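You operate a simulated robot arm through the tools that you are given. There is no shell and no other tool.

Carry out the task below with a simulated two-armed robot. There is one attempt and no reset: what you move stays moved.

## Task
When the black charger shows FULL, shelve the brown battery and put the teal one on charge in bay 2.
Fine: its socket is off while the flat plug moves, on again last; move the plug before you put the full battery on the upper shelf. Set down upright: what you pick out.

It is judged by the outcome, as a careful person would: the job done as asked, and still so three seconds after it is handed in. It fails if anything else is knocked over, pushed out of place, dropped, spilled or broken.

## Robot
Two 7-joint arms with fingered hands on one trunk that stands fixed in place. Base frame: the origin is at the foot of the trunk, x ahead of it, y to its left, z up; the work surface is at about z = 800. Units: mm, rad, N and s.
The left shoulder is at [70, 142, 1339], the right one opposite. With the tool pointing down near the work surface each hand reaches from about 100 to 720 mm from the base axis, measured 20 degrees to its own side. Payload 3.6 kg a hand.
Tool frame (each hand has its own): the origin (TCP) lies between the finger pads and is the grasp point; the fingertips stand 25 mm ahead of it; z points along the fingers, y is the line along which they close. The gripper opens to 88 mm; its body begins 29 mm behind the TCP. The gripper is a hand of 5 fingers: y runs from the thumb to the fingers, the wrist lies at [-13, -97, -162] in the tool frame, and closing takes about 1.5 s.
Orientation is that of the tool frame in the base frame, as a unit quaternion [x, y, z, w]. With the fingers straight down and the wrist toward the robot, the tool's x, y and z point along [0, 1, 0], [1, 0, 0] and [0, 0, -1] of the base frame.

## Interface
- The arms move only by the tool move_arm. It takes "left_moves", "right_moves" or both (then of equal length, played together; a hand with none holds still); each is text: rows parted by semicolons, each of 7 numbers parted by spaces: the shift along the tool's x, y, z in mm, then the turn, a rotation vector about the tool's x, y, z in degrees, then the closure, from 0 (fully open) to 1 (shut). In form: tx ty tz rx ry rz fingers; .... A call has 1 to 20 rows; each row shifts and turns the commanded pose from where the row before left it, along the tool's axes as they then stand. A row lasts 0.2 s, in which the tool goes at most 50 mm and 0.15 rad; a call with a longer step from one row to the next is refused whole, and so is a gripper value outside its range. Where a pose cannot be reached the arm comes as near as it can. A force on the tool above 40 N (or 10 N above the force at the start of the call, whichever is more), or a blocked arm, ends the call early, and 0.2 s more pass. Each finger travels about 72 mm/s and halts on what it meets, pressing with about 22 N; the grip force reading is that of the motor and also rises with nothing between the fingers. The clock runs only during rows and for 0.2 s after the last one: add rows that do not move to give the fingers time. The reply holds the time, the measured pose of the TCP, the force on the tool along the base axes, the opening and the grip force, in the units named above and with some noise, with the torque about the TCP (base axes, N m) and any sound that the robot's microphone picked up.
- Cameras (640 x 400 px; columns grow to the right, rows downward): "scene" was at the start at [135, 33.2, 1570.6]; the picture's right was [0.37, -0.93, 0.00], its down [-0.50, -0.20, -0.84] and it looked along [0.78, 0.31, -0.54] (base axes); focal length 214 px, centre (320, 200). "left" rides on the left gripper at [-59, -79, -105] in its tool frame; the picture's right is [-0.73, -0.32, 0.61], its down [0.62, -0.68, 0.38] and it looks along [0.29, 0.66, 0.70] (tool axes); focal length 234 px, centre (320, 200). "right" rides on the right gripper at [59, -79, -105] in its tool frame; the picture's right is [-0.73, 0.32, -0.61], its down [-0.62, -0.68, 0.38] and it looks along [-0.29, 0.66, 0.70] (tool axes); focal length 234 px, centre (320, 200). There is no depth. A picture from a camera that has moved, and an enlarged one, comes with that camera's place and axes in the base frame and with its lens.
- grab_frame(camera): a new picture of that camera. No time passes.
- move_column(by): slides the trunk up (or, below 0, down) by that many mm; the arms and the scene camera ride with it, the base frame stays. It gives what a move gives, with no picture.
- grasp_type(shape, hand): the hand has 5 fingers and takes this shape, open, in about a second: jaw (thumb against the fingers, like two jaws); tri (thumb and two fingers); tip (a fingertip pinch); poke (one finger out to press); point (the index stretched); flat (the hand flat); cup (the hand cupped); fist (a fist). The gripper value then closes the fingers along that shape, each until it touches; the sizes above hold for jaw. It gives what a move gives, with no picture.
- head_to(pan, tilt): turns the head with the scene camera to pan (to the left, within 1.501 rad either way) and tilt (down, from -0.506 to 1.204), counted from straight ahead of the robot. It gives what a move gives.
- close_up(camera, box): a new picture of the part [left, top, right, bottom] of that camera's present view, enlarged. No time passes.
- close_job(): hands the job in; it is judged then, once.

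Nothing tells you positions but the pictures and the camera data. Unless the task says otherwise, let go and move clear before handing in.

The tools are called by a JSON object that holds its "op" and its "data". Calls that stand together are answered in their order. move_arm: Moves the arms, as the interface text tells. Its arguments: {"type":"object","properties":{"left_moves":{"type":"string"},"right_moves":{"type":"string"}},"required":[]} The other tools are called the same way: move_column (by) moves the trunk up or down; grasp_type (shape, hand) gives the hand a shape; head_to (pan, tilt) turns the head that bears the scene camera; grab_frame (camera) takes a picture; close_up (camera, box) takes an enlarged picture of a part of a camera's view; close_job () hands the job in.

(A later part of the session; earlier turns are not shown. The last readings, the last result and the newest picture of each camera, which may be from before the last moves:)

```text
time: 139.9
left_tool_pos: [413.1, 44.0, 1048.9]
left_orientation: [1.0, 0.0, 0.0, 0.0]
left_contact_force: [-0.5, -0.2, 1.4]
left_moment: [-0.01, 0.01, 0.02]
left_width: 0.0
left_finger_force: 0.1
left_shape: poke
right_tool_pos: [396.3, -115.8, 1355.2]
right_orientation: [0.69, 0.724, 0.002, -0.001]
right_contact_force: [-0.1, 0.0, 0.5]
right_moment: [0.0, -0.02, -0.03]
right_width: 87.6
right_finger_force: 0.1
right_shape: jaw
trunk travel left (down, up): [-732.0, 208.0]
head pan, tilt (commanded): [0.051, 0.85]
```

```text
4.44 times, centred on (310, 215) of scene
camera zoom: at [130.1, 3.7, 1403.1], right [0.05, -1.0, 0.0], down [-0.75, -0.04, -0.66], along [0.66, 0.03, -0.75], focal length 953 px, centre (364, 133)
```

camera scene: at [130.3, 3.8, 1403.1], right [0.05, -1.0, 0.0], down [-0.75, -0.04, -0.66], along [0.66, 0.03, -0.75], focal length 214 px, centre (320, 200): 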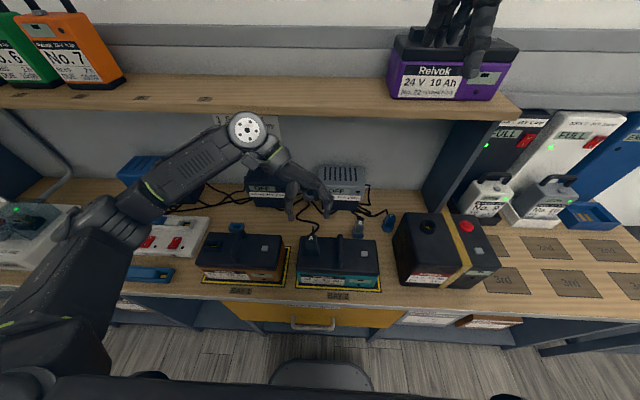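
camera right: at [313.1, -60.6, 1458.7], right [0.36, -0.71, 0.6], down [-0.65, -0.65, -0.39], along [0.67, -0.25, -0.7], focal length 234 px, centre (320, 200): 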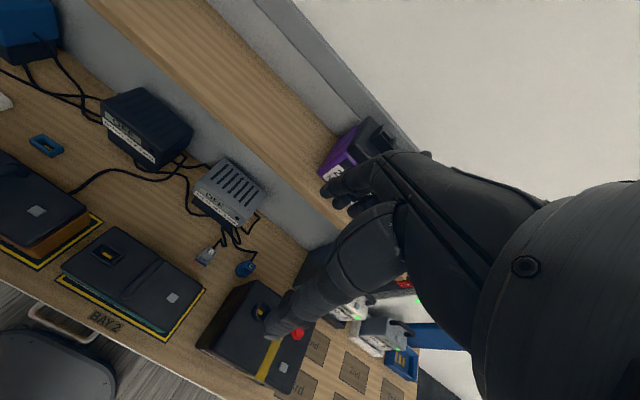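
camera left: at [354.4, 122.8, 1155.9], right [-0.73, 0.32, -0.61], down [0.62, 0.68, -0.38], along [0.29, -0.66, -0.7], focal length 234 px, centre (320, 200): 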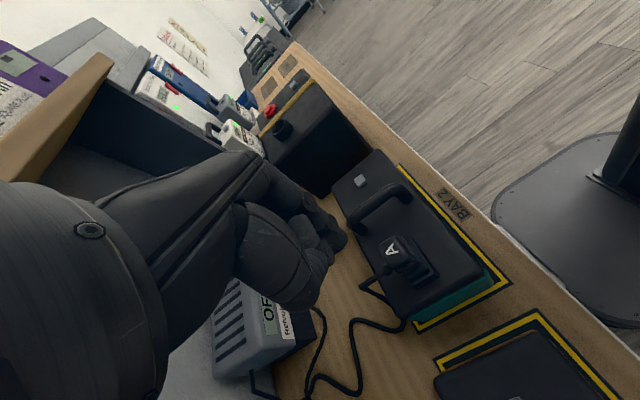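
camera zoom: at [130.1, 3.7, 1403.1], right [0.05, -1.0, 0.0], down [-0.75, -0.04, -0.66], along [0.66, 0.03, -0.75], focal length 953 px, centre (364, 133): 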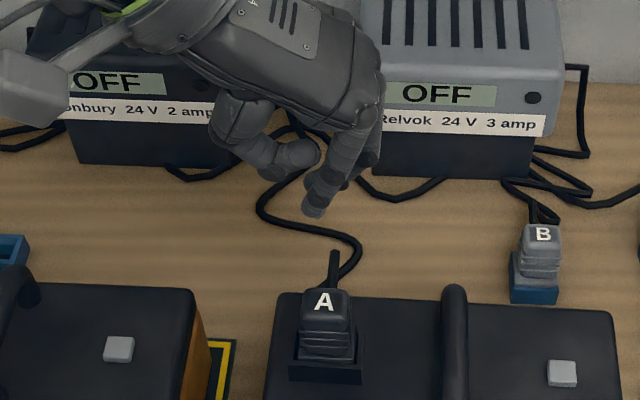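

{"op": "move_arm", "data": {"left_moves": "-4 2.5 15 0 0 0 0;-4 2.5 20 0 0 0 0;0 0 15 0 0 0 0;0 0 6 0 0 0 0;0 0 3 0 0 0 0;0 0 3 0 0 0 0;0 0 3 0 0 0 0;0 0 3 0 0 0 0;0 0 2 0 0 0 0"}}

{"op": "close_up", "data": {"camera": "scene", "box": [280, 200, 360, 260]}}

```text
time: 141.9
left_tool_pos: [405.2, 36.9, 985.0]
left_orientation: [1.0, 0.0, 0.003, 0.002]
left_contact_force: [4.9, -2.9, 35.0]
left_moment: [-0.15, 0.0, 0.0]
left_width: 0.1
left_finger_force: 0.1
left_shape: poke
right_tool_pos: [392.5, -116.2, 1355.8]
right_orientation: [0.69, 0.724, 0.002, -0.001]
right_contact_force: [-0.1, 0.7, 0.0]
right_moment: [-0.01, -0.01, 0.01]
right_width: 87.9
right_finger_force: 0.0
right_shape: jaw
trunk travel left (down, up): [-732.0, 208.0]
head pan, tilt (commanded): [0.051, 0.85]
```

```text
6.67 times, centred on (320, 230) of scene
camera zoom: at [127.4, 2.8, 1404.0], right [0.05, -1.0, 0.0], down [-0.75, -0.04, -0.66], along [0.66, 0.03, -0.75], focal length 1430 px, centre (320, 0)
```

zoom: 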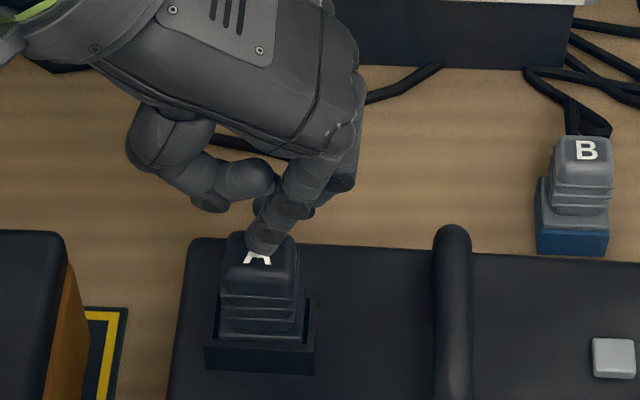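

The plug is firmly seated: 35 N moves it no further. Now the brown battery. I'll raise the left hand, give it the jaw shape and tilt it forward above the brown handle.

{"op": "move_arm", "data": {"left_moves": "0 0 -15 0 0 0 0;0 0 -30 0 0 0 0;0 0 -40 0 0 0 0;0 -20 -10 0 0 0 0;-4 -42 0 0 0 0 0;-4 -42 0 0 0 0 0;-4 -42 0 0 0 0 0;0 -42 0 0 0 0 0;0 0 0 0 0 0 0"}}

{"op": "grasp_type", "data": {"shape": "jaw", "hand": "left"}}

{"op": "move_arm", "data": {"left_moves": "0 0 0 0 7.8 0 0.3;0 0 0 0 7.8 0 0.5;0 0 0 0 7.8 0 0.5;0 0 0 0 7.8 0 0.5;0 0 0 0 7.8 0 0.5;0 0 0 0 7.8 0 0.5;0 0 0 0 7.8 0 0.5;0 0 0 0 7.8 0 0.5;0 0 0 0 7.6 0 0.5;0 0 0 0 0 0 0.5"}}

{"op": "grab_frame", "data": {"camera": "scene"}}

{"op": "grab_frame", "data": {"camera": "left"}}

```text
time: 143.9
left_tool_pos: [393.5, 225.1, 1076.5]
left_orientation: [1.0, -0.001, -0.001, 0.0]
left_contact_force: [0.1, 0.2, 0.2]
left_moment: [0.02, -0.02, 0.01]
left_width: 0.2
left_finger_force: 0.1
left_shape: poke
right_tool_pos: [395.5, -116.8, 1354.9]
right_orientation: [0.69, 0.724, 0.002, -0.001]
right_contact_force: [-0.3, 0.1, -0.6]
right_moment: [0.01, 0.01, -0.02]
right_width: 87.8
right_finger_force: 0.1
right_shape: jaw
trunk travel left (down, up): [-732.0, 208.0]
head pan, tilt (commanded): [0.051, 0.85]
```

```text
time: 144.8
left_tool_pos: [393.2, 224.8, 1075.5]
left_orientation: [1.0, 0.0, -0.001, 0.0]
left_contact_force: [-0.9, 0.7, -0.4]
left_moment: [-0.02, 0.02, 0.02]
left_width: 87.8
left_finger_force: 0.1
left_shape: jaw
right_tool_pos: [394.9, -116.2, 1354.6]
right_orientation: [0.69, 0.724, 0.002, -0.001]
right_contact_force: [-0.2, -0.4, 0.0]
right_moment: [-0.06, 0.0, 0.0]
right_width: 87.9
right_finger_force: 0.0
right_shape: jaw
trunk travel left (down, up): [-732.0, 208.0]
head pan, tilt (commanded): [0.051, 0.85]
```

```text
time: 147.0
left_tool_pos: [416.7, 239.3, 1072.9]
left_orientation: [0.821, -0.001, 0.571, 0.0]
left_contact_force: [0.2, 0.3, -0.3]
left_moment: [0.05, 0.02, 0.01]
left_width: 44.5
left_finger_force: 0.2
left_shape: jaw
left hand out of reach, approached as far as the arm can: row 7, 8, 9
right_tool_pos: [395.0, -116.8, 1355.4]
right_orientation: [0.69, 0.724, 0.002, -0.001]
right_contact_force: [0.1, -0.3, -0.1]
right_moment: [0.04, 0.02, -0.03]
right_width: 87.4
right_finger_force: 0.0
right_shape: jaw
trunk travel left (down, up): [-732.0, 208.0]
head pan, tilt (commanded): [0.051, 0.85]
```

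```text
taken
camera scene: at [130.4, 3.5, 1403.1], right [0.05, -1.0, 0.0], down [-0.75, -0.04, -0.66], along [0.66, 0.03, -0.75], focal length 214 px, centre (320, 200)
```

scene: 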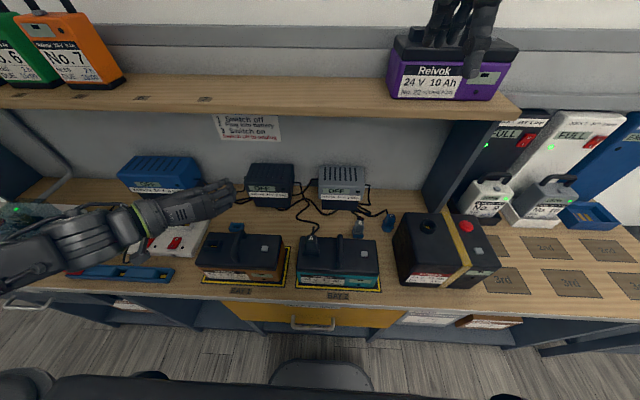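

```text
taken
camera left: at [296.7, 318.7, 1055.1], right [0.31, 0.32, -0.89], down [0.58, 0.68, 0.45], along [0.75, -0.66, 0.03], focal length 234 px, centre (320, 200)
```

left: 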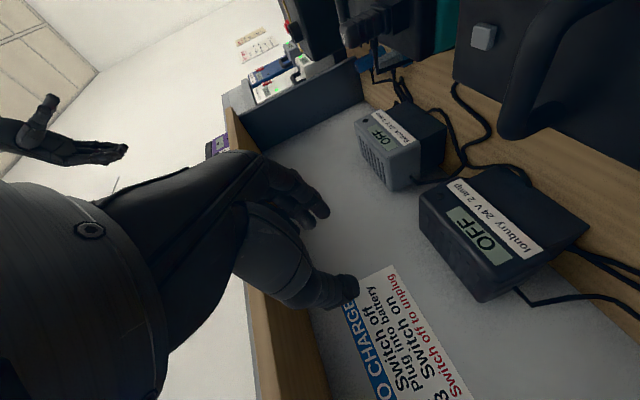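

At a reach limit here, but lower should open up. I'll go down towards the handle in steps, still above it.

{"op": "move_arm", "data": {"left_moves": "-25.1 4.3 2.1 0 0 0 0.5;-25.1 4.3 2.1 0 0 0 0.5;-25.1 4.3 2.1 0 0 0 0.5;0 0 0 0 0 0 0.5"}}

{"op": "close_up", "data": {"camera": "scene", "box": [170, 190, 310, 300]}}

{"op": "grab_frame", "data": {"camera": "left"}}

```text
time: 148.0
left_tool_pos: [394.9, 226.3, 999.6]
left_orientation: [0.82, 0.0, 0.573, 0.0]
left_contact_force: [0.1, -0.4, 0.5]
left_moment: [0.01, 0.01, 0.0]
left_width: 44.3
left_finger_force: 0.2
left_shape: jaw
right_tool_pos: [395.0, -115.7, 1354.2]
right_orientation: [0.69, 0.724, 0.003, 0.0]
right_contact_force: [-0.2, 1.0, -0.9]
right_moment: [-0.01, 0.01, -0.02]
right_width: 87.7
right_finger_force: 0.1
right_shape: jaw
trunk travel left (down, up): [-732.0, 208.0]
head pan, tilt (commanded): [0.051, 0.85]
```

```text
3.64 times, centred on (240, 245) of scene
camera zoom: at [130.0, 3.8, 1403.1], right [0.05, -1.0, 0.0], down [-0.75, -0.04, -0.66], along [0.66, 0.03, -0.75], focal length 780 px, centre (611, 36)
```

zoom: 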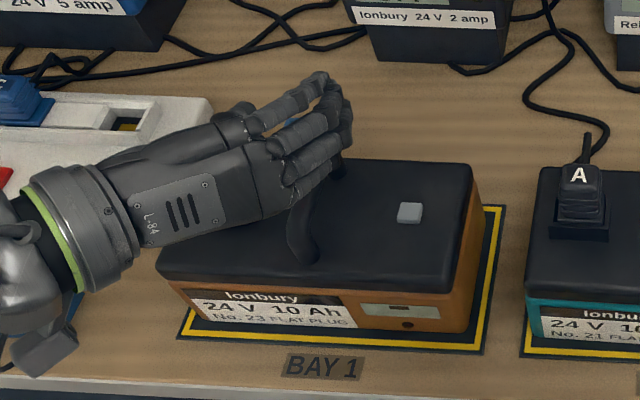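

```text
taken
camera left: at [274.9, 305.3, 980.3], right [0.32, 0.32, -0.89], down [0.57, 0.68, 0.45], along [0.75, -0.66, 0.03], focal length 234 px, centre (320, 200)
```

left: 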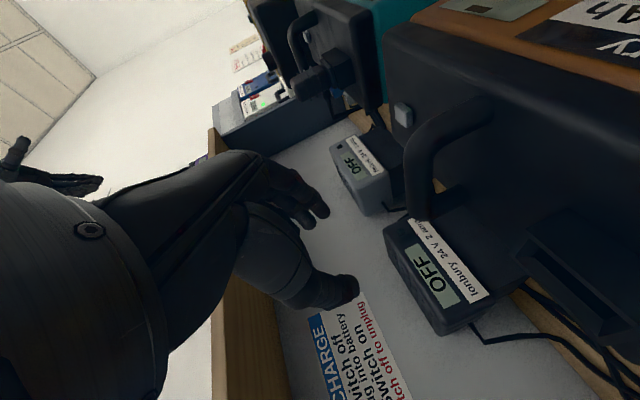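

{"op": "close_up", "data": {"camera": "left", "box": [340, 60, 540, 260]}}

{"op": "close_up", "data": {"camera": "scene", "box": [200, 210, 300, 280]}}

```text
2.00 times, centred on (440, 160) of left
camera zoom: at [274.9, 305.3, 980.3], right [0.32, 0.32, -0.89], down [0.57, 0.68, 0.45], along [0.75, -0.66, 0.03], focal length 468 px, centre (80, 280)
```

zoom: 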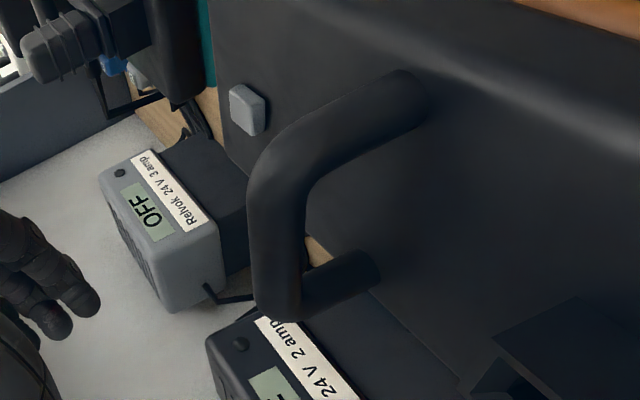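

```text
5.71 times, centred on (250, 245) of scene
camera zoom: at [130.0, 3.8, 1403.1], right [0.05, -1.0, 0.0], down [-0.75, -0.04, -0.66], along [0.66, 0.03, -0.75], focal length 1226 px, centre (720, -57)
```

zoom: 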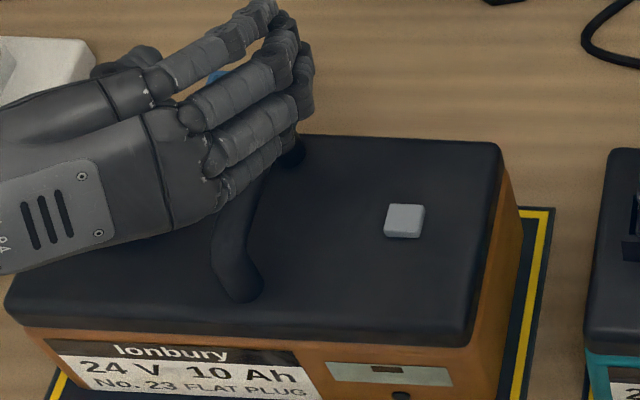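

The handle runs from about (363, 228) to (430, 222). I'll descend over it with the fingers straddling the bar.

{"op": "move_arm", "data": {"left_moves": "-15.7 0.4 5.9 0 0 0 0.5;-15.7 0.4 5.9 0 0 0 0.5;-15.7 0.4 5.9 0 0 0 0.5;0 0 0 0 0 0 0.5"}}

{"op": "close_up", "data": {"camera": "left", "box": [240, 40, 460, 260]}}

{"op": "close_up", "data": {"camera": "scene", "box": [190, 210, 300, 290]}}

```text
time: 149.0
left_tool_pos: [397.5, 224.8, 948.6]
left_orientation: [0.819, 0.0, 0.574, 0.0]
left_contact_force: [-0.3, -0.1, 0.4]
left_moment: [0.04, 0.0, 0.0]
left_width: 44.3
left_finger_force: 0.1
left_shape: jaw
right_tool_pos: [395.2, -115.1, 1355.2]
right_orientation: [0.69, 0.723, 0.003, -0.001]
right_contact_force: [0.1, 0.2, 0.4]
right_moment: [0.01, -0.03, 0.04]
right_width: 87.7
right_finger_force: 0.0
right_shape: jaw
trunk travel left (down, up): [-732.0, 208.0]
head pan, tilt (commanded): [0.051, 0.85]
```

```text
1.82 times, centred on (350, 150) of left
camera zoom: at [277.3, 304.3, 929.5], right [0.32, 0.32, -0.89], down [0.57, 0.68, 0.45], along [0.75, -0.66, 0.03], focal length 426 px, centre (266, 291)
```

zoom: 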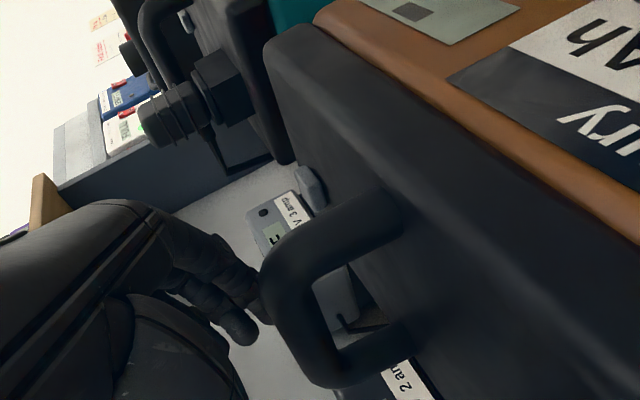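

```text
5.00 times, centred on (245, 250) of scene
camera zoom: at [130.0, 3.7, 1403.1], right [0.05, -1.0, 0.0], down [-0.75, -0.04, -0.66], along [0.66, 0.03, -0.75], focal length 1072 px, centre (695, -50)
```

zoom: 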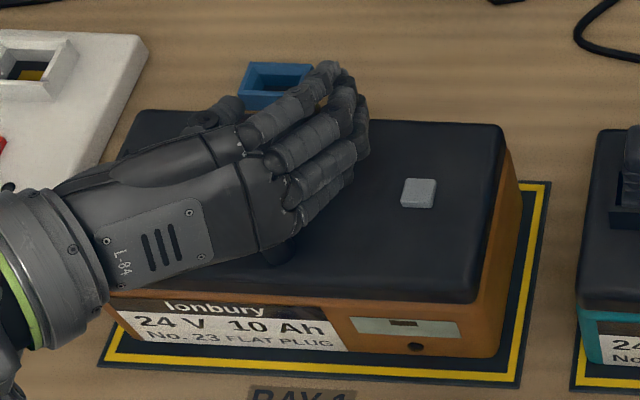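

{"op": "move_arm", "data": {"left_moves": "-7.7 0 2.8 0 0 0 0.5;-7.7 0 2.8 0 0 0 0.5;-7.7 0 2.8 0 0 0 0.5;0 0 0 0 0 0 0.5"}}

{"op": "close_up", "data": {"camera": "left", "box": [220, 40, 440, 260]}}

{"op": "close_up", "data": {"camera": "scene", "box": [190, 210, 300, 290]}}

```text
time: 150.0
left_tool_pos: [396.7, 224.6, 925.2]
left_orientation: [0.819, 0.001, 0.574, 0.0]
left_contact_force: [-0.2, 0.0, 0.1]
left_moment: [-0.04, 0.03, 0.02]
left_width: 43.8
left_finger_force: 0.0
left_shape: jaw
right_tool_pos: [395.5, -115.5, 1354.6]
right_orientation: [0.69, 0.723, 0.002, -0.001]
right_contact_force: [-0.7, -0.8, 0.0]
right_moment: [-0.03, -0.04, 0.01]
right_width: 87.6
right_finger_force: 0.0
right_shape: jaw
trunk travel left (down, up): [-732.0, 208.0]
head pan, tilt (commanded): [0.051, 0.85]
```

```text
1.82 times, centred on (330, 150) of left
camera zoom: at [277.5, 304.2, 905.6], right [0.32, 0.32, -0.89], down [0.57, 0.68, 0.45], along [0.75, -0.66, 0.03], focal length 426 px, centre (302, 291)
```

zoom: 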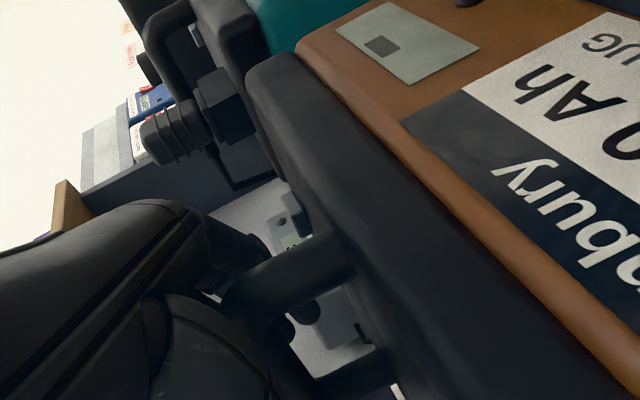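

```text
5.00 times, centred on (245, 250) of scene
camera zoom: at [130.1, 3.7, 1403.1], right [0.05, -1.0, 0.0], down [-0.75, -0.04, -0.66], along [0.66, 0.03, -0.75], focal length 1072 px, centre (695, -50)
```

zoom: 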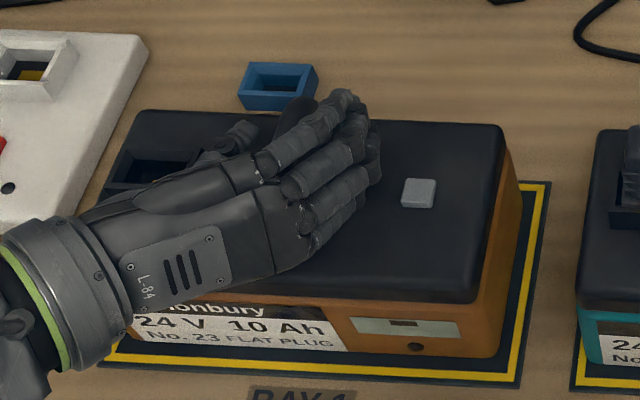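

This looks just like the successful teal grip. Closing on the handle.

{"op": "move_arm", "data": {"left_moves": "0 0 0 0 0 0 0.65;0 0 0 0 0 0 0.8;0 0 0 0 0 0 0.95;0 0 0 0 0 0 1;0 0 0 0 0 0 1;0 0 0 0 0 0 1;0 0 0 0 0 0 1;0 0 0 0 0 0 1"}}

{"op": "move_arm", "data": {"left_moves": "2.8 0 -1 0 0 0 1;4.7 0 -1.7 0 0 0 1;4.7 0 -1.7 0 0 0 1;4.7 0 -1.7 0 0 0 1;0 0 0 0 0 0 1"}}

{"op": "close_up", "data": {"camera": "scene", "box": [180, 200, 310, 290]}}

{"op": "close_up", "data": {"camera": "left", "box": [220, 40, 440, 260]}}

```text
time: 151.8
left_tool_pos: [396.9, 224.8, 924.4]
left_orientation: [0.82, 0.0, 0.573, 0.001]
left_contact_force: [2.0, 0.1, 0.0]
left_moment: [0.0, -0.06, -0.08]
left_width: 1.3
left_finger_force: 22.5
left_shape: jaw
right_tool_pos: [395.5, -115.8, 1353.8]
right_orientation: [0.69, 0.723, 0.003, -0.001]
right_contact_force: [0.3, 0.2, -1.2]
right_moment: [0.0, -0.02, -0.02]
right_width: 87.5
right_finger_force: 0.1
right_shape: jaw
trunk travel left (down, up): [-732.0, 208.0]
head pan, tilt (commanded): [0.051, 0.85]
```

```text
time: 153.0
left_tool_pos: [397.1, 225.7, 942.9]
left_orientation: [0.82, 0.001, 0.572, 0.0]
left_contact_force: [0.2, -0.2, -14.7]
left_moment: [0.03, 0.04, 0.02]
left_width: 1.4
left_finger_force: 21.5
left_shape: jaw
right_tool_pos: [395.7, -114.1, 1354.3]
right_orientation: [0.69, 0.724, 0.001, -0.002]
right_contact_force: [-0.5, -0.2, 0.2]
right_moment: [-0.02, -0.04, 0.02]
right_width: 87.7
right_finger_force: 0.0
right_shape: jaw
trunk travel left (down, up): [-732.0, 208.0]
head pan, tilt (commanded): [0.051, 0.85]
```

```text
4.44 times, centred on (245, 245) of scene
camera zoom: at [131.8, 4.9, 1402.9], right [0.05, -1.0, 0.0], down [-0.75, -0.04, -0.66], along [0.66, 0.03, -0.75], focal length 953 px, centre (653, 0)
```

zoom: 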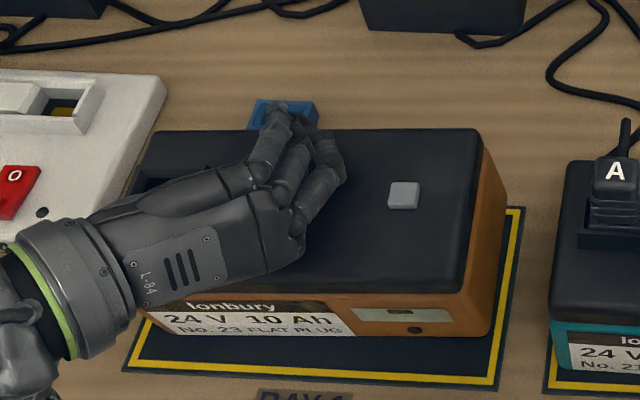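

```text
1.82 times, centred on (330, 150) of left
camera zoom: at [278.3, 305.7, 923.5], right [0.32, 0.32, -0.89], down [0.58, 0.68, 0.45], along [0.75, -0.66, 0.03], focal length 426 px, centre (302, 291)
```

zoom: 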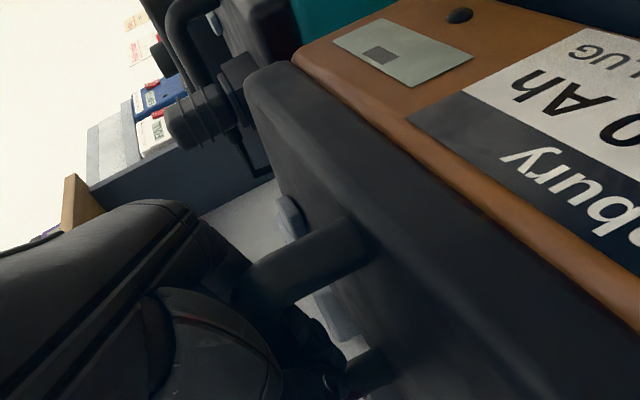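

Brown is up, level, at about 15 N. I'll raise the trunk fully, keeping the arm pose.

{"op": "move_column", "data": {"by": 205}}

{"op": "head_to", "data": {"pan": 0.15, "tilt": 0.6}}

{"op": "grab_frame", "data": {"camera": "scene"}}

```text
time: 155.2
left_tool_pos: [397.7, 226.4, 1147.7]
left_orientation: [0.82, 0.0, 0.573, 0.001]
left_contact_force: [-0.4, -0.2, -14.5]
left_moment: [0.01, 0.01, -0.03]
left_width: 1.2
left_finger_force: 21.6
left_shape: jaw
right_tool_pos: [397.3, -115.4, 1559.4]
right_orientation: [0.69, 0.723, 0.001, -0.002]
right_contact_force: [-0.1, 0.1, -0.1]
right_moment: [0.01, 0.02, 0.03]
right_width: 87.9
right_finger_force: 0.1
right_shape: jaw
trunk travel left (down, up): [-937.0, 3.0]
head pan, tilt (commanded): [0.051, 0.85]
```

```text
time: 156.0
left_tool_pos: [397.9, 225.8, 1147.2]
left_orientation: [0.82, 0.0, 0.572, 0.0]
left_contact_force: [0.2, -0.1, -13.6]
left_moment: [0.02, 0.01, 0.0]
left_width: 1.6
left_finger_force: 22.2
left_shape: jaw
right_tool_pos: [396.7, -115.2, 1559.8]
right_orientation: [0.691, 0.723, 0.001, -0.002]
right_contact_force: [-0.8, 0.6, 0.3]
right_moment: [-0.01, 0.01, -0.01]
right_width: 87.6
right_finger_force: 0.1
right_shape: jaw
trunk travel left (down, up): [-937.0, 3.0]
head pan, tilt (commanded): [0.15, 0.6]
```

```text
taken
camera scene: at [141.6, 14.2, 1628.7], right [0.15, -0.99, 0.0], down [-0.56, -0.08, -0.82], along [0.81, 0.12, -0.57], focal length 214 px, centre (320, 200)
```

scene: 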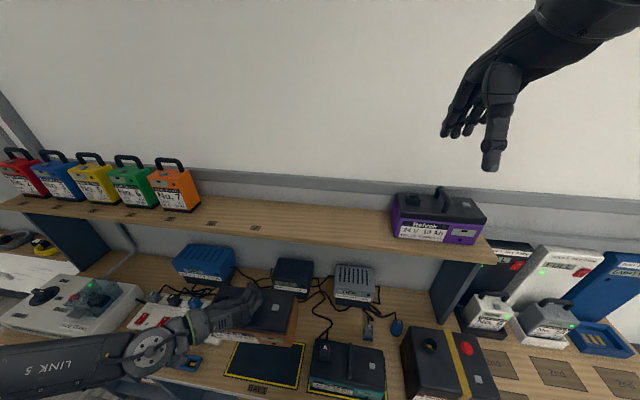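

Next I'll move forward a little and lift by the arm, in front of the shelf edge.

{"op": "move_arm", "data": {"left_moves": "4 0 11 0 0 0 1;7.5 0 20.7 0 0 0 1;7.5 0 20.7 0 0 0 1;12 0 0 0 0 0 1;23 0 -8.4 0 0 0 1;25.3 0 -9.2 0 0 0 1;25.3 0 -9.2 0 0 0 1;25.3 0 -9.2 0 0 0 1;25.3 0 -9.2 0 0 0 1;25.3 0 -9.2 0 0 0 1;25.3 0 -9.2 0 0 0 1;18 0 -6.6 0 0 0 1;9 0 -3.3 0 0 0 1;0 0 0 0 0 0 1"}}

{"op": "grab_frame", "data": {"camera": "scene"}}

```text
time: 159.0
left_tool_pos: [458.2, 227.4, 1374.4]
left_orientation: [0.82, -0.001, 0.572, 0.001]
left_contact_force: [-0.4, 1.1, -13.7]
left_moment: [0.01, 0.05, 0.01]
left_width: 1.6
left_finger_force: 22.0
left_shape: jaw
right_tool_pos: [397.1, -114.2, 1557.8]
right_orientation: [0.69, 0.724, 0.002, -0.002]
right_contact_force: [0.4, -0.1, -0.3]
right_moment: [-0.02, -0.01, -0.01]
right_width: 88.1
right_finger_force: 0.1
right_shape: jaw
trunk travel left (down, up): [-937.0, 3.0]
head pan, tilt (commanded): [0.15, 0.6]
```

```text
taken
camera scene: at [141.9, 14.3, 1628.8], right [0.15, -0.99, 0.0], down [-0.56, -0.09, -0.82], along [0.81, 0.12, -0.57], focal length 214 px, centre (320, 200)
```

scene: 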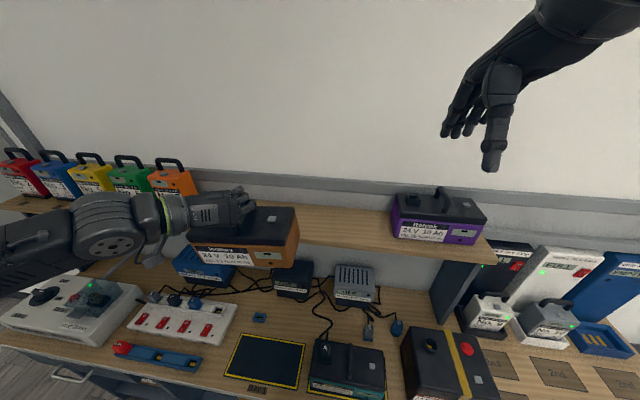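

Brown is in front of the shelf with its bottom above shelf level. I'll move it right towards the teal battery's old place, still in front of the shelf.

{"op": "move_arm", "data": {"left_moves": "0 12 0 0 0 0 1;0 25 0 0 0 0 1;0 28 0 0 0 0 1;0 28 0 0 0 0 1;0 28 0 0 0 0 1;0 28 0 0 0 0 1;0 22 0 0 0 0 1;0 11 0 0 0 0 1;0 0 0 0 0 0 1"}}

{"op": "grab_frame", "data": {"camera": "scene"}}

{"op": "close_up", "data": {"camera": "scene", "box": [220, 170, 420, 295]}}

```text
time: 161.0
left_tool_pos: [460.2, 44.3, 1373.9]
left_orientation: [0.82, 0.0, 0.572, 0.0]
left_contact_force: [-0.5, 0.8, -13.9]
left_moment: [-0.01, 0.04, -0.02]
left_width: 1.8
left_finger_force: 22.2
left_shape: jaw
right_tool_pos: [396.8, -115.2, 1559.4]
right_orientation: [0.69, 0.724, 0.001, -0.002]
right_contact_force: [0.3, 0.2, -0.1]
right_moment: [-0.03, 0.0, -0.03]
right_width: 87.7
right_finger_force: 0.0
right_shape: jaw
trunk travel left (down, up): [-937.0, 3.0]
head pan, tilt (commanded): [0.15, 0.6]
```

```text
taken
camera scene: at [141.7, 13.8, 1628.8], right [0.15, -0.99, 0.0], down [-0.56, -0.08, -0.82], along [0.81, 0.12, -0.57], focal length 214 px, centre (320, 200)
```

scene: 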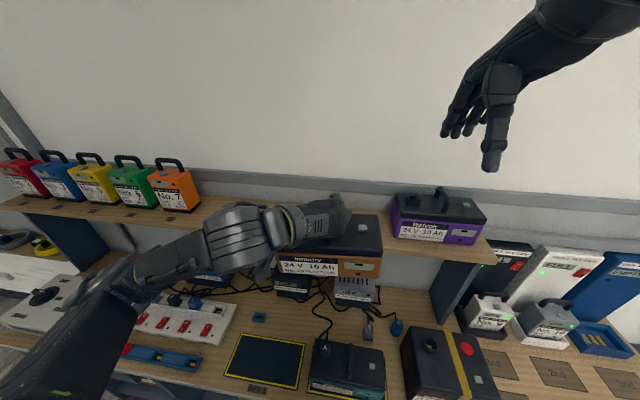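

```text
3.20 times, centred on (320, 232) of scene
camera zoom: at [141.7, 13.8, 1628.8], right [0.15, -0.99, 0.0], down [-0.56, -0.08, -0.82], along [0.81, 0.12, -0.57], focal length 686 px, centre (320, 96)
```

zoom: 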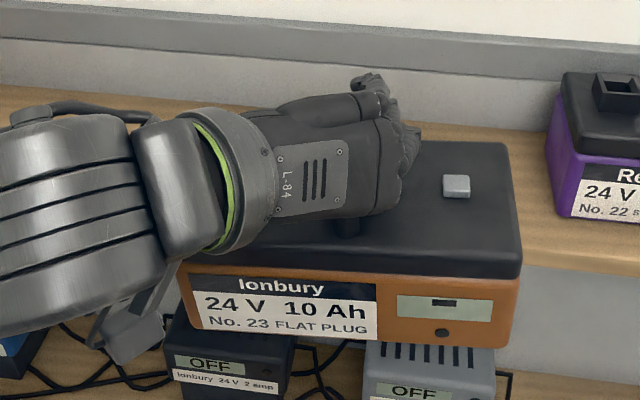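

The battery hangs about 4° counter-clockwise, so I'll square it up and then carry it forward over the shelf with clearance.

{"op": "move_arm", "data": {"left_moves": "0 0 0 -2.07 0 0.75 1;0 0 0 -2.07 0 0.75 1;0 0 0 0 0 0 1;3.4 0.3 9.4 0 0 0 1;6.8 0.7 18.8 0 0 0 1;8.5 0.9 23.5 0 0 0 1;8.5 0.9 23.5 0 0 0 1;8.5 0.9 23.5 0 0 0 1;8.5 0.9 23.5 0 0 0 1;0 0 0 0 0 0 1"}}

{"op": "grab_frame", "data": {"camera": "scene"}}

{"op": "close_up", "data": {"camera": "scene", "box": [240, 150, 440, 275]}}

```text
time: 163.2
left_tool_pos: [589.6, 27.5, 1373.7]
left_orientation: [0.819, -0.032, 0.572, 0.022]
left_contact_force: [0.5, -1.0, -14.7]
left_moment: [0.02, 0.0, -0.01]
left_width: 1.7
left_finger_force: 21.9
left_shape: jaw
right_tool_pos: [398.0, -115.0, 1559.4]
right_orientation: [0.69, 0.724, 0.001, -0.002]
right_contact_force: [-0.8, 0.4, 0.0]
right_moment: [0.02, -0.01, 0.01]
right_width: 87.8
right_finger_force: 0.1
right_shape: jaw
trunk travel left (down, up): [-937.0, 3.0]
head pan, tilt (commanded): [0.15, 0.6]
```

```text
taken
camera scene: at [142.4, 13.0, 1628.7], right [0.15, -0.99, 0.0], down [-0.56, -0.08, -0.82], along [0.81, 0.12, -0.57], focal length 214 px, centre (320, 200)
```

scene: 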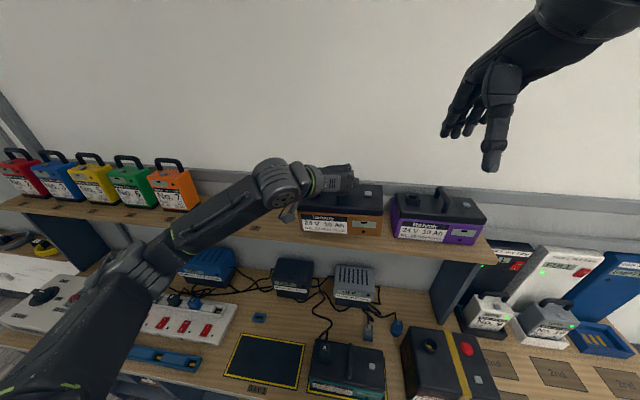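

```text
3.20 times, centred on (340, 212) of scene
camera zoom: at [142.4, 13.0, 1628.7], right [0.15, -0.99, 0.0], down [-0.56, -0.08, -0.82], along [0.81, 0.12, -0.57], focal length 686 px, centre (256, 160)
```

zoom: 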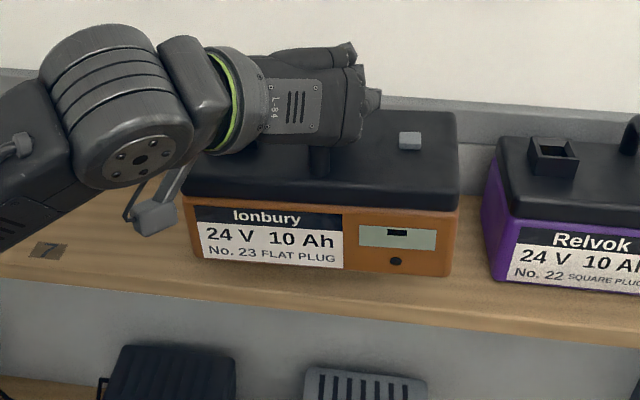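

I've drifted to y≈27, closer to the purple battery than I want. I'll go left about 13 mm while covering the last 54 mm forward.

{"op": "move_arm", "data": {"left_moves": "0.5 -7 1 0 0 0 1;4 -6 12 0 0 0 1;6 -3 17 0 0 0 1;5 -1.5 13.5 0 0 0 1;2.5 0 6.5 0 0 0 1;0 0 0 0 0 0 1"}}

{"op": "close_up", "data": {"camera": "scene", "box": [240, 150, 440, 275]}}

```text
time: 164.6
left_tool_pos: [642.6, 42.6, 1372.2]
left_orientation: [0.819, -0.03, 0.572, 0.023]
left_contact_force: [-0.5, -0.2, -13.8]
left_moment: [0.01, 0.07, 0.01]
left_width: 1.7
left_finger_force: 22.0
left_shape: jaw
right_tool_pos: [397.8, -114.7, 1558.7]
right_orientation: [0.69, 0.724, 0.001, -0.002]
right_contact_force: [0.4, -0.5, -0.4]
right_moment: [-0.03, 0.03, 0.02]
right_width: 87.9
right_finger_force: 0.1
right_shape: jaw
trunk travel left (down, up): [-937.0, 3.0]
head pan, tilt (commanded): [0.15, 0.6]
```

```text
3.20 times, centred on (340, 212) of scene
camera zoom: at [142.7, 13.3, 1628.7], right [0.15, -0.99, 0.0], down [-0.56, -0.08, -0.82], along [0.81, 0.12, -0.57], focal length 686 px, centre (256, 160)
```

zoom: 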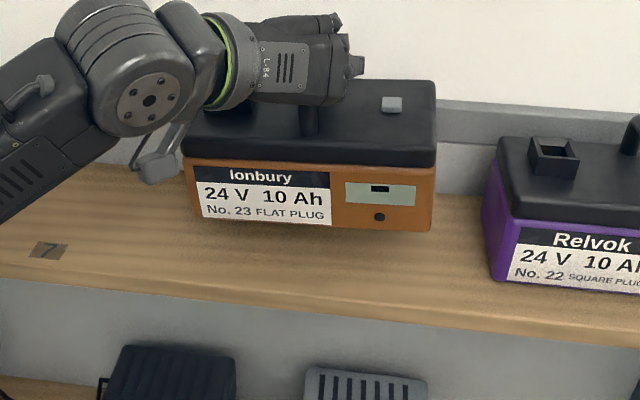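

Over the spot now, with a clear gap to the purple battery and only a few degrees of yaw. I'll lower it gently onto the shelf, watching the load.

{"op": "move_arm", "data": {"left_moves": "-9.4 0 3.4 0 0 0 1;-11.3 0 4.1 0 0 0 1;-7.5 0 2.7 0 0 0 1;-3.8 0 1.4 0 0 0 1;0 0 0 0 0 0 1"}}

{"op": "close_up", "data": {"camera": "scene", "box": [240, 150, 440, 275]}}

```text
time: 165.8
left_tool_pos: [641.9, 41.9, 1338.0]
left_orientation: [0.819, -0.033, 0.572, 0.023]
left_contact_force: [0.4, 0.1, -13.6]
left_moment: [0.02, 0.1, 0.04]
left_width: 1.9
left_finger_force: 21.8
left_shape: jaw
right_tool_pos: [396.8, -116.2, 1558.7]
right_orientation: [0.69, 0.724, 0.002, -0.002]
right_contact_force: [-0.3, -0.1, 0.8]
right_moment: [0.01, 0.0, -0.03]
right_width: 87.8
right_finger_force: 0.2
right_shape: jaw
trunk travel left (down, up): [-937.0, 3.0]
head pan, tilt (commanded): [0.15, 0.6]
```

```text
3.20 times, centred on (340, 212) of scene
camera zoom: at [142.8, 13.3, 1628.7], right [0.15, -0.99, 0.0], down [-0.56, -0.08, -0.82], along [0.81, 0.12, -0.57], focal length 686 px, centre (256, 160)
```

zoom: 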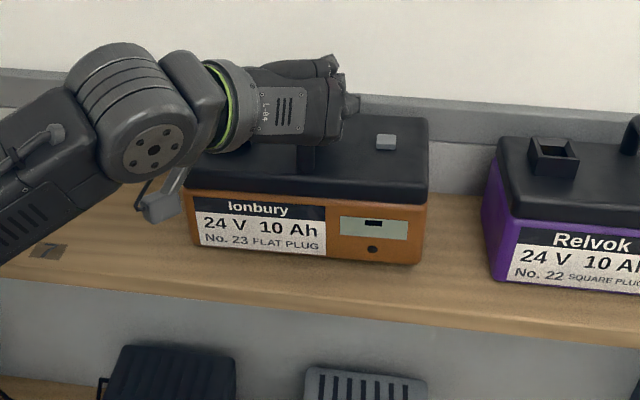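

{"op": "move_arm", "data": {"left_moves": "-2.35 0 0.86 0 0 0 1;-2.35 0 0.86 0 0 0 1;0 0 0 0 0 0 1"}}

{"op": "move_arm", "data": {"left_moves": "-1.9 0 0.7 0 0 0 1;-1.9 0 0.7 0 0 0 1;0 0 0 0 0 0 1"}}

```text
time: 166.6
left_tool_pos: [643.9, 42.0, 1332.9]
left_orientation: [0.82, -0.031, 0.572, 0.021]
left_contact_force: [0.1, -0.2, -13.0]
left_moment: [0.02, 0.11, 0.01]
left_width: 1.8
left_finger_force: 21.9
left_shape: jaw
right_tool_pos: [397.6, -116.5, 1559.5]
right_orientation: [0.69, 0.724, 0.002, -0.002]
right_contact_force: [0.4, 0.3, -0.2]
right_moment: [0.0, 0.0, 0.01]
right_width: 87.8
right_finger_force: 0.1
right_shape: jaw
trunk travel left (down, up): [-937.0, 3.0]
head pan, tilt (commanded): [0.15, 0.6]
```

```text
time: 167.4
left_tool_pos: [643.5, 41.7, 1329.9]
left_orientation: [0.819, -0.031, 0.573, 0.022]
left_contact_force: [1.5, -1.2, -8.2]
left_moment: [0.02, 0.08, -0.03]
left_width: 1.7
left_finger_force: 22.1
left_shape: jaw
right_tool_pos: [397.8, -115.5, 1559.0]
right_orientation: [0.69, 0.724, 0.001, -0.002]
right_contact_force: [0.8, 0.3, -1.0]
right_moment: [0.02, 0.0, 0.02]
right_width: 87.9
right_finger_force: 0.1
right_shape: jaw
trunk travel left (down, up): [-937.0, 3.0]
head pan, tilt (commanded): [0.15, 0.6]
```

{"op": "move_arm", "data": {"left_moves": "-1.9 0 0.7 0 0 0 1;-0.9 0 0.3 0 0 0 1;0 0 0 0 0 0 1"}}

{"op": "close_up", "data": {"camera": "scene", "box": [240, 150, 440, 275]}}

```text
time: 168.2
left_tool_pos: [642.4, 40.5, 1326.2]
left_orientation: [0.82, -0.032, 0.572, 0.022]
left_contact_force: [1.3, -0.2, -7.5]
left_moment: [0.03, 0.08, -0.04]
left_width: 1.6
left_finger_force: 21.9
left_shape: jaw
right_tool_pos: [397.9, -116.4, 1559.4]
right_orientation: [0.69, 0.724, 0.002, -0.001]
right_contact_force: [0.1, -0.2, 0.6]
right_moment: [-0.01, -0.03, 0.0]
right_width: 87.8
right_finger_force: 0.1
right_shape: jaw
trunk travel left (down, up): [-937.0, 3.0]
head pan, tilt (commanded): [0.15, 0.6]
```

```text
3.20 times, centred on (340, 212) of scene
camera zoom: at [142.2, 13.0, 1628.8], right [0.15, -0.99, 0.0], down [-0.56, -0.08, -0.82], along [0.81, 0.12, -0.57], focal length 686 px, centre (256, 160)
```

zoom: 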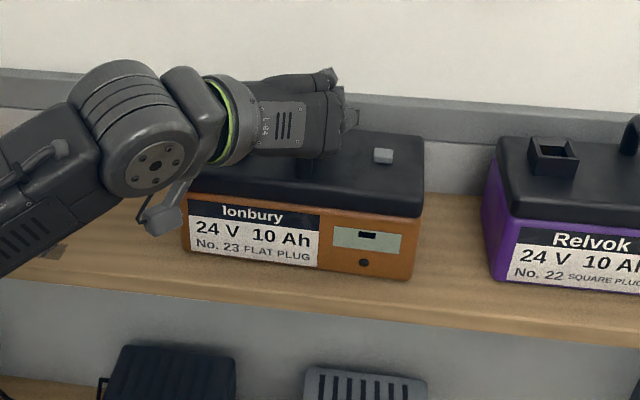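

{"op": "move_arm", "data": {"left_moves": "-1.4 0 0.5 0 0 0 1;-1.4 0 0.5 0 0 0 1;0 0 0 0 0 0 1"}}

{"op": "close_up", "data": {"camera": "scene", "box": [280, 175, 400, 250]}}

{"op": "grab_frame", "data": {"camera": "left"}}

```text
time: 169.0
left_tool_pos: [642.6, 41.9, 1325.3]
left_orientation: [0.819, -0.032, 0.572, 0.022]
left_contact_force: [5.0, 0.9, -0.1]
left_moment: [0.06, -0.12, -0.01]
left_width: 1.8
left_finger_force: 22.3
left_shape: jaw
right_tool_pos: [397.2, -114.5, 1558.7]
right_orientation: [0.69, 0.723, 0.001, -0.002]
right_contact_force: [0.2, 0.0, 0.3]
right_moment: [0.0, 0.03, 0.03]
right_width: 87.7
right_finger_force: 0.0
right_shape: jaw
trunk travel left (down, up): [-937.0, 3.0]
head pan, tilt (commanded): [0.15, 0.6]
```

```text
5.33 times, centred on (340, 212) of scene
camera zoom: at [141.5, 13.3, 1628.9], right [0.15, -0.99, 0.0], down [-0.56, -0.08, -0.82], along [0.82, 0.12, -0.57], focal length 1144 px, centre (213, 133)
```

zoom: 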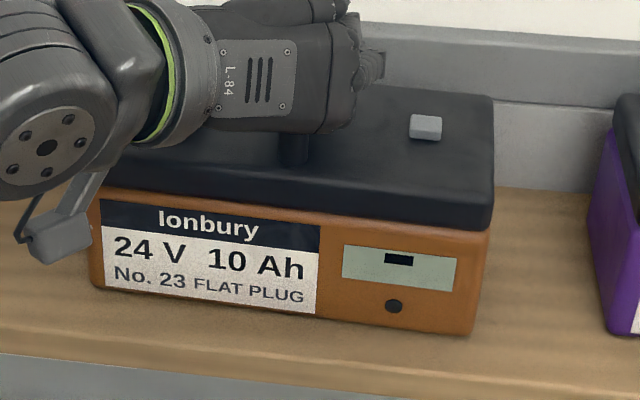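

```text
taken
camera left: at [529.3, 130.3, 1305.4], right [0.35, 0.3, -0.89], down [0.62, 0.64, 0.45], along [0.7, -0.71, 0.03], focal length 234 px, centre (320, 200)
```

left: 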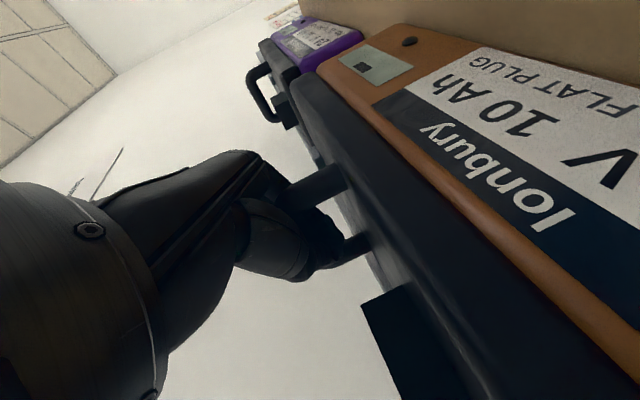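

The full weight is on the shelf and the battery stands upright, squared up with the shelf edge. I'll open the hand and check.

{"op": "move_arm", "data": {"left_moves": "0 0 0 0 0 0 0.9;0 0 0 0 0 0 0.75;0 0 0 0 0 0 0.6;0 0 0 0 0 0 0.55;0 0 0 0 0 0 0.55;0 0 0 0 0 0 0.55"}}

{"op": "close_up", "data": {"camera": "scene", "box": [280, 160, 400, 250]}}

{"op": "close_up", "data": {"camera": "left", "box": [200, 100, 420, 300]}}

```text
time: 170.4
left_tool_pos: [640.2, 40.8, 1324.1]
left_orientation: [0.82, -0.032, 0.572, 0.022]
left_contact_force: [0.3, 0.2, 0.0]
left_moment: [0.01, -0.03, 0.01]
left_width: 39.3
left_finger_force: 0.0
left_shape: jaw
right_tool_pos: [395.0, -114.9, 1560.1]
right_orientation: [0.69, 0.724, 0.003, -0.002]
right_contact_force: [-0.1, -0.6, 0.2]
right_moment: [0.02, 0.0, 0.01]
right_width: 87.7
right_finger_force: 0.0
right_shape: jaw
trunk travel left (down, up): [-937.0, 3.0]
head pan, tilt (commanded): [0.15, 0.6]
```

```text
4.44 times, centred on (340, 205) of scene
camera zoom: at [139.6, 12.8, 1629.0], right [0.15, -0.99, 0.0], down [-0.56, -0.08, -0.82], along [0.82, 0.12, -0.57], focal length 953 px, centre (231, 178)
```

zoom: 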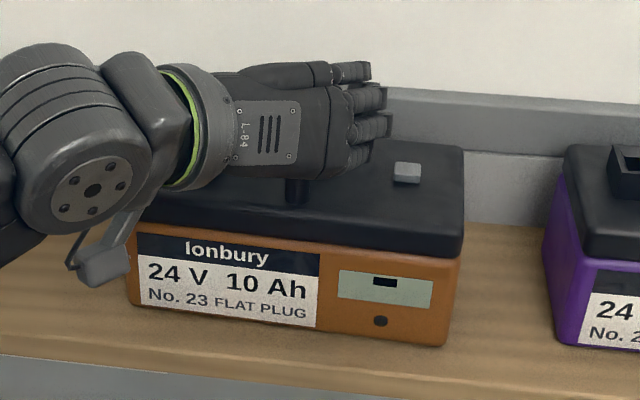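

```text
2.00 times, centred on (310, 200) of left
camera zoom: at [527.7, 129.8, 1305.6], right [0.35, 0.3, -0.89], down [0.63, 0.63, 0.45], along [0.7, -0.71, 0.03], focal length 468 px, centre (340, 200)
```

zoom: 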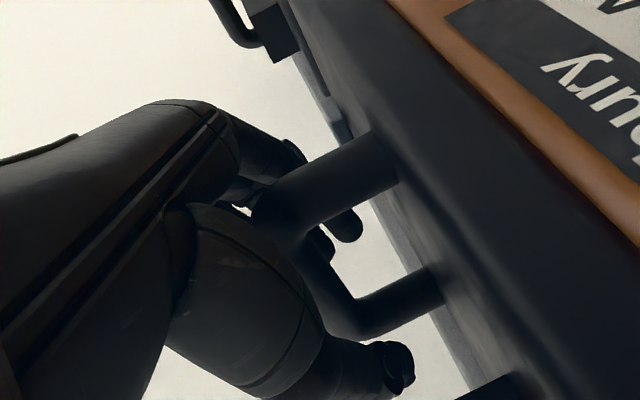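

{"op": "move_arm", "data": {"left_moves": "4.7 0 -1.7 0 0 0 0.5;4.7 0 -1.7 0 0 0 0.5;4.7 0 -1.7 0 0 0 0.5;0 0 0 0 0 0 0.5"}}

{"op": "close_up", "data": {"camera": "scene", "box": [280, 160, 400, 250]}}

{"op": "close_up", "data": {"camera": "left", "box": [200, 100, 420, 300]}}

```text
time: 171.4
left_tool_pos: [640.6, 41.4, 1340.1]
left_orientation: [0.819, -0.033, 0.573, 0.023]
left_contact_force: [-0.5, -0.5, -0.5]
left_moment: [0.01, -0.01, -0.04]
left_width: 43.9
left_finger_force: 0.1
left_shape: jaw
right_tool_pos: [393.8, -115.6, 1560.3]
right_orientation: [0.69, 0.724, 0.002, -0.001]
right_contact_force: [-1.2, -0.9, 0.2]
right_moment: [0.0, -0.01, 0.0]
right_width: 87.9
right_finger_force: 0.0
right_shape: jaw
trunk travel left (down, up): [-937.0, 3.0]
head pan, tilt (commanded): [0.15, 0.6]
```

```text
4.44 times, centred on (340, 205) of scene
camera zoom: at [139.5, 13.0, 1629.0], right [0.15, -0.99, 0.0], down [-0.56, -0.08, -0.82], along [0.82, 0.12, -0.57], focal length 953 px, centre (231, 178)
```

zoom: 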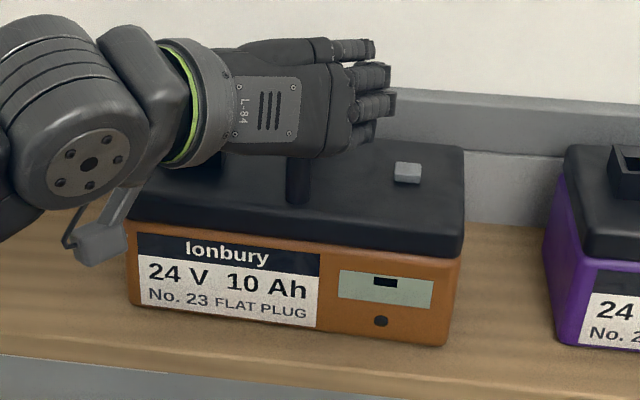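

```text
2.00 times, centred on (310, 200) of left
camera zoom: at [527.4, 130.3, 1320.0], right [0.35, 0.3, -0.89], down [0.63, 0.63, 0.45], along [0.7, -0.71, 0.03], focal length 468 px, centre (340, 200)
```

zoom: 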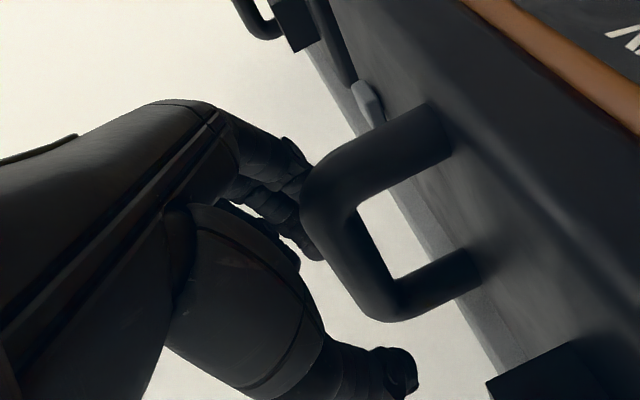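

The battery stays put and the fingers are clear of the bar. I'll rise and back the hand out from the shelf.

{"op": "move_arm", "data": {"left_moves": "14.1 0 -5.1 0 0 0 0.4;18.8 0 -6.8 0 0 0 0.4;-6 1.5 -16 0 0 0 0.4;-10.2 2.3 -28.1 0 0 0 0.4;-10.2 2.3 -28.1 0 0 0 0.4;-10.2 2.3 -28.1 0 0 0 0.4;-10.2 2.3 -28.1 0 0 0 0.4;-10.2 2.3 -28.1 0 0 0 0.4;0 0 0 0 0 0 0.4"}}

{"op": "grab_frame", "data": {"camera": "scene"}}

{"op": "close_up", "data": {"camera": "scene", "box": [240, 160, 500, 390]}}

```text
time: 173.4
left_tool_pos: [473.3, 39.7, 1375.6]
left_orientation: [0.819, -0.031, 0.573, 0.023]
left_contact_force: [-0.6, -1.1, 0.3]
left_moment: [0.0, -0.03, 0.01]
left_width: 52.5
left_finger_force: 0.1
left_shape: jaw
right_tool_pos: [395.0, -115.6, 1559.8]
right_orientation: [0.691, 0.723, 0.003, -0.001]
right_contact_force: [0.1, 0.0, 0.4]
right_moment: [0.01, 0.01, 0.03]
right_width: 87.5
right_finger_force: 0.1
right_shape: jaw
trunk travel left (down, up): [-937.0, 3.0]
head pan, tilt (commanded): [0.15, 0.6]
```

```text
taken
camera scene: at [139.7, 12.9, 1629.0], right [0.15, -0.99, 0.0], down [-0.56, -0.08, -0.82], along [0.82, 0.12, -0.57], focal length 214 px, centre (320, 200)
```

scene: 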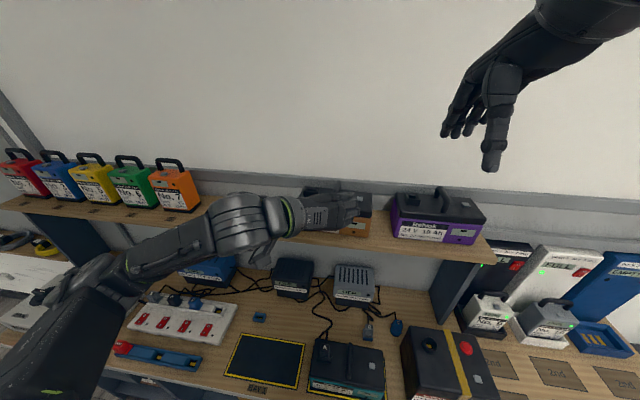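

```text
1.74 times, centred on (370, 275) of scene
camera zoom: at [139.7, 12.9, 1629.0], right [0.15, -0.99, 0.0], down [-0.56, -0.08, -0.82], along [0.82, 0.12, -0.57], focal length 373 px, centre (233, 70)
```

zoom: 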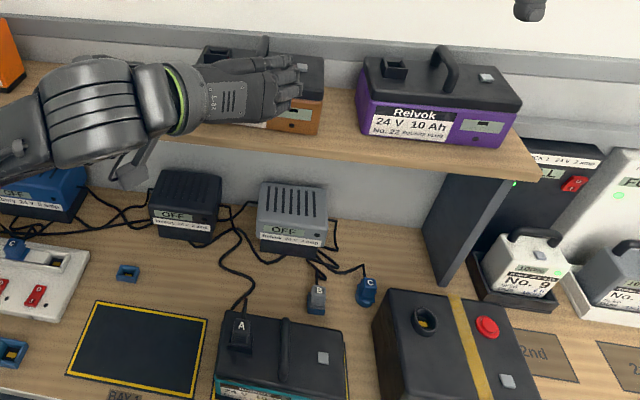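

All is in order. Next I'll swing the left hand to the left and return it to the default orientation for the switch.

{"op": "move_arm", "data": {"left_moves": "-2 -35 -8 0 0 0 0.3;-2 -42 -8 0 0 0 0.2;-2 -42 -8 0 0 0 0;-2 -42 -8 0 0 0 0;-2 -42 -8 0 0 0 0;-2 -42 -8 0 0 0 0;-2 -42 -8 0 0 0 0;-2 -42 -8 0 0 0 0;-2 -30 -8 0 0 0 0;0 0 0 4.14 0 -1.5 0;0 0 0 0 -5 0 0;0 0 0 0 -5 0 0;0 0 0 0 0 0 0"}}

{"op": "move_arm", "data": {"left_moves": "0 0 0 3.59 -3.59 -6.23 0;0 0 0 3.59 -3.59 -6.23 0;0 0 0 3.59 -3.59 -6.23 0;0 0 0 3.59 -3.59 -6.23 0;0 0 0 3.59 -3.59 -6.23 0;0 0 0 3.59 -3.59 -6.23 0;0 0 0 3.59 -3.59 -6.23 0;0 0 0 3.59 -3.59 -6.23 0;0 0 0 3.59 -3.59 -6.23 0;0 0 0 3.59 -3.59 -6.23 0;0 0 0 3.59 -3.59 -6.23 0;0 0 0 3.59 -3.59 -6.23 0;0 0 0 3.59 -3.59 -6.23 0;0 0 0 0 0 0 0"}}

{"op": "grab_frame", "data": {"camera": "scene"}}

```text
time: 176.2
left_tool_pos: [427.7, 405.3, 1382.0]
left_orientation: [0.866, 0.0, 0.5, 0.001]
left_contact_force: [-0.5, 0.2, 0.2]
left_moment: [0.0, -0.02, -0.01]
left_width: 88.0
left_finger_force: 0.0
left_shape: jaw
right_tool_pos: [394.0, -115.7, 1559.4]
right_orientation: [0.69, 0.724, 0.003, -0.001]
right_contact_force: [0.3, 0.5, -0.1]
right_moment: [0.0, 0.01, -0.01]
right_width: 87.4
right_finger_force: 0.0
right_shape: jaw
trunk travel left (down, up): [-937.0, 3.0]
head pan, tilt (commanded): [0.15, 0.6]
```

```text
time: 179.2
left_tool_pos: [427.5, 404.3, 1382.9]
left_orientation: [0.707, 0.708, 0.0, 0.0]
left_contact_force: [0.0, 0.1, 0.1]
left_moment: [0.01, 0.0, 0.0]
left_width: 87.6
left_finger_force: 0.1
left_shape: jaw
right_tool_pos: [394.8, -115.7, 1560.2]
right_orientation: [0.691, 0.723, 0.003, -0.001]
right_contact_force: [0.4, 0.1, 0.4]
right_moment: [0.02, -0.01, -0.01]
right_width: 87.7
right_finger_force: 0.0
right_shape: jaw
trunk travel left (down, up): [-937.0, 3.0]
head pan, tilt (commanded): [0.15, 0.6]
```

```text
taken
camera scene: at [139.4, 13.1, 1629.0], right [0.15, -0.99, 0.0], down [-0.56, -0.08, -0.83], along [0.82, 0.12, -0.56], focal length 214 px, centre (320, 200)
```

scene: 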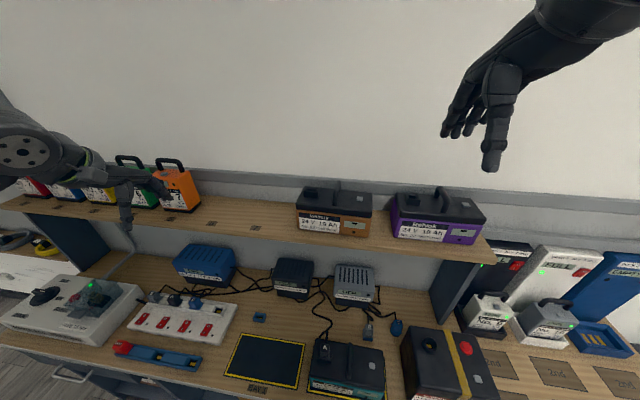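

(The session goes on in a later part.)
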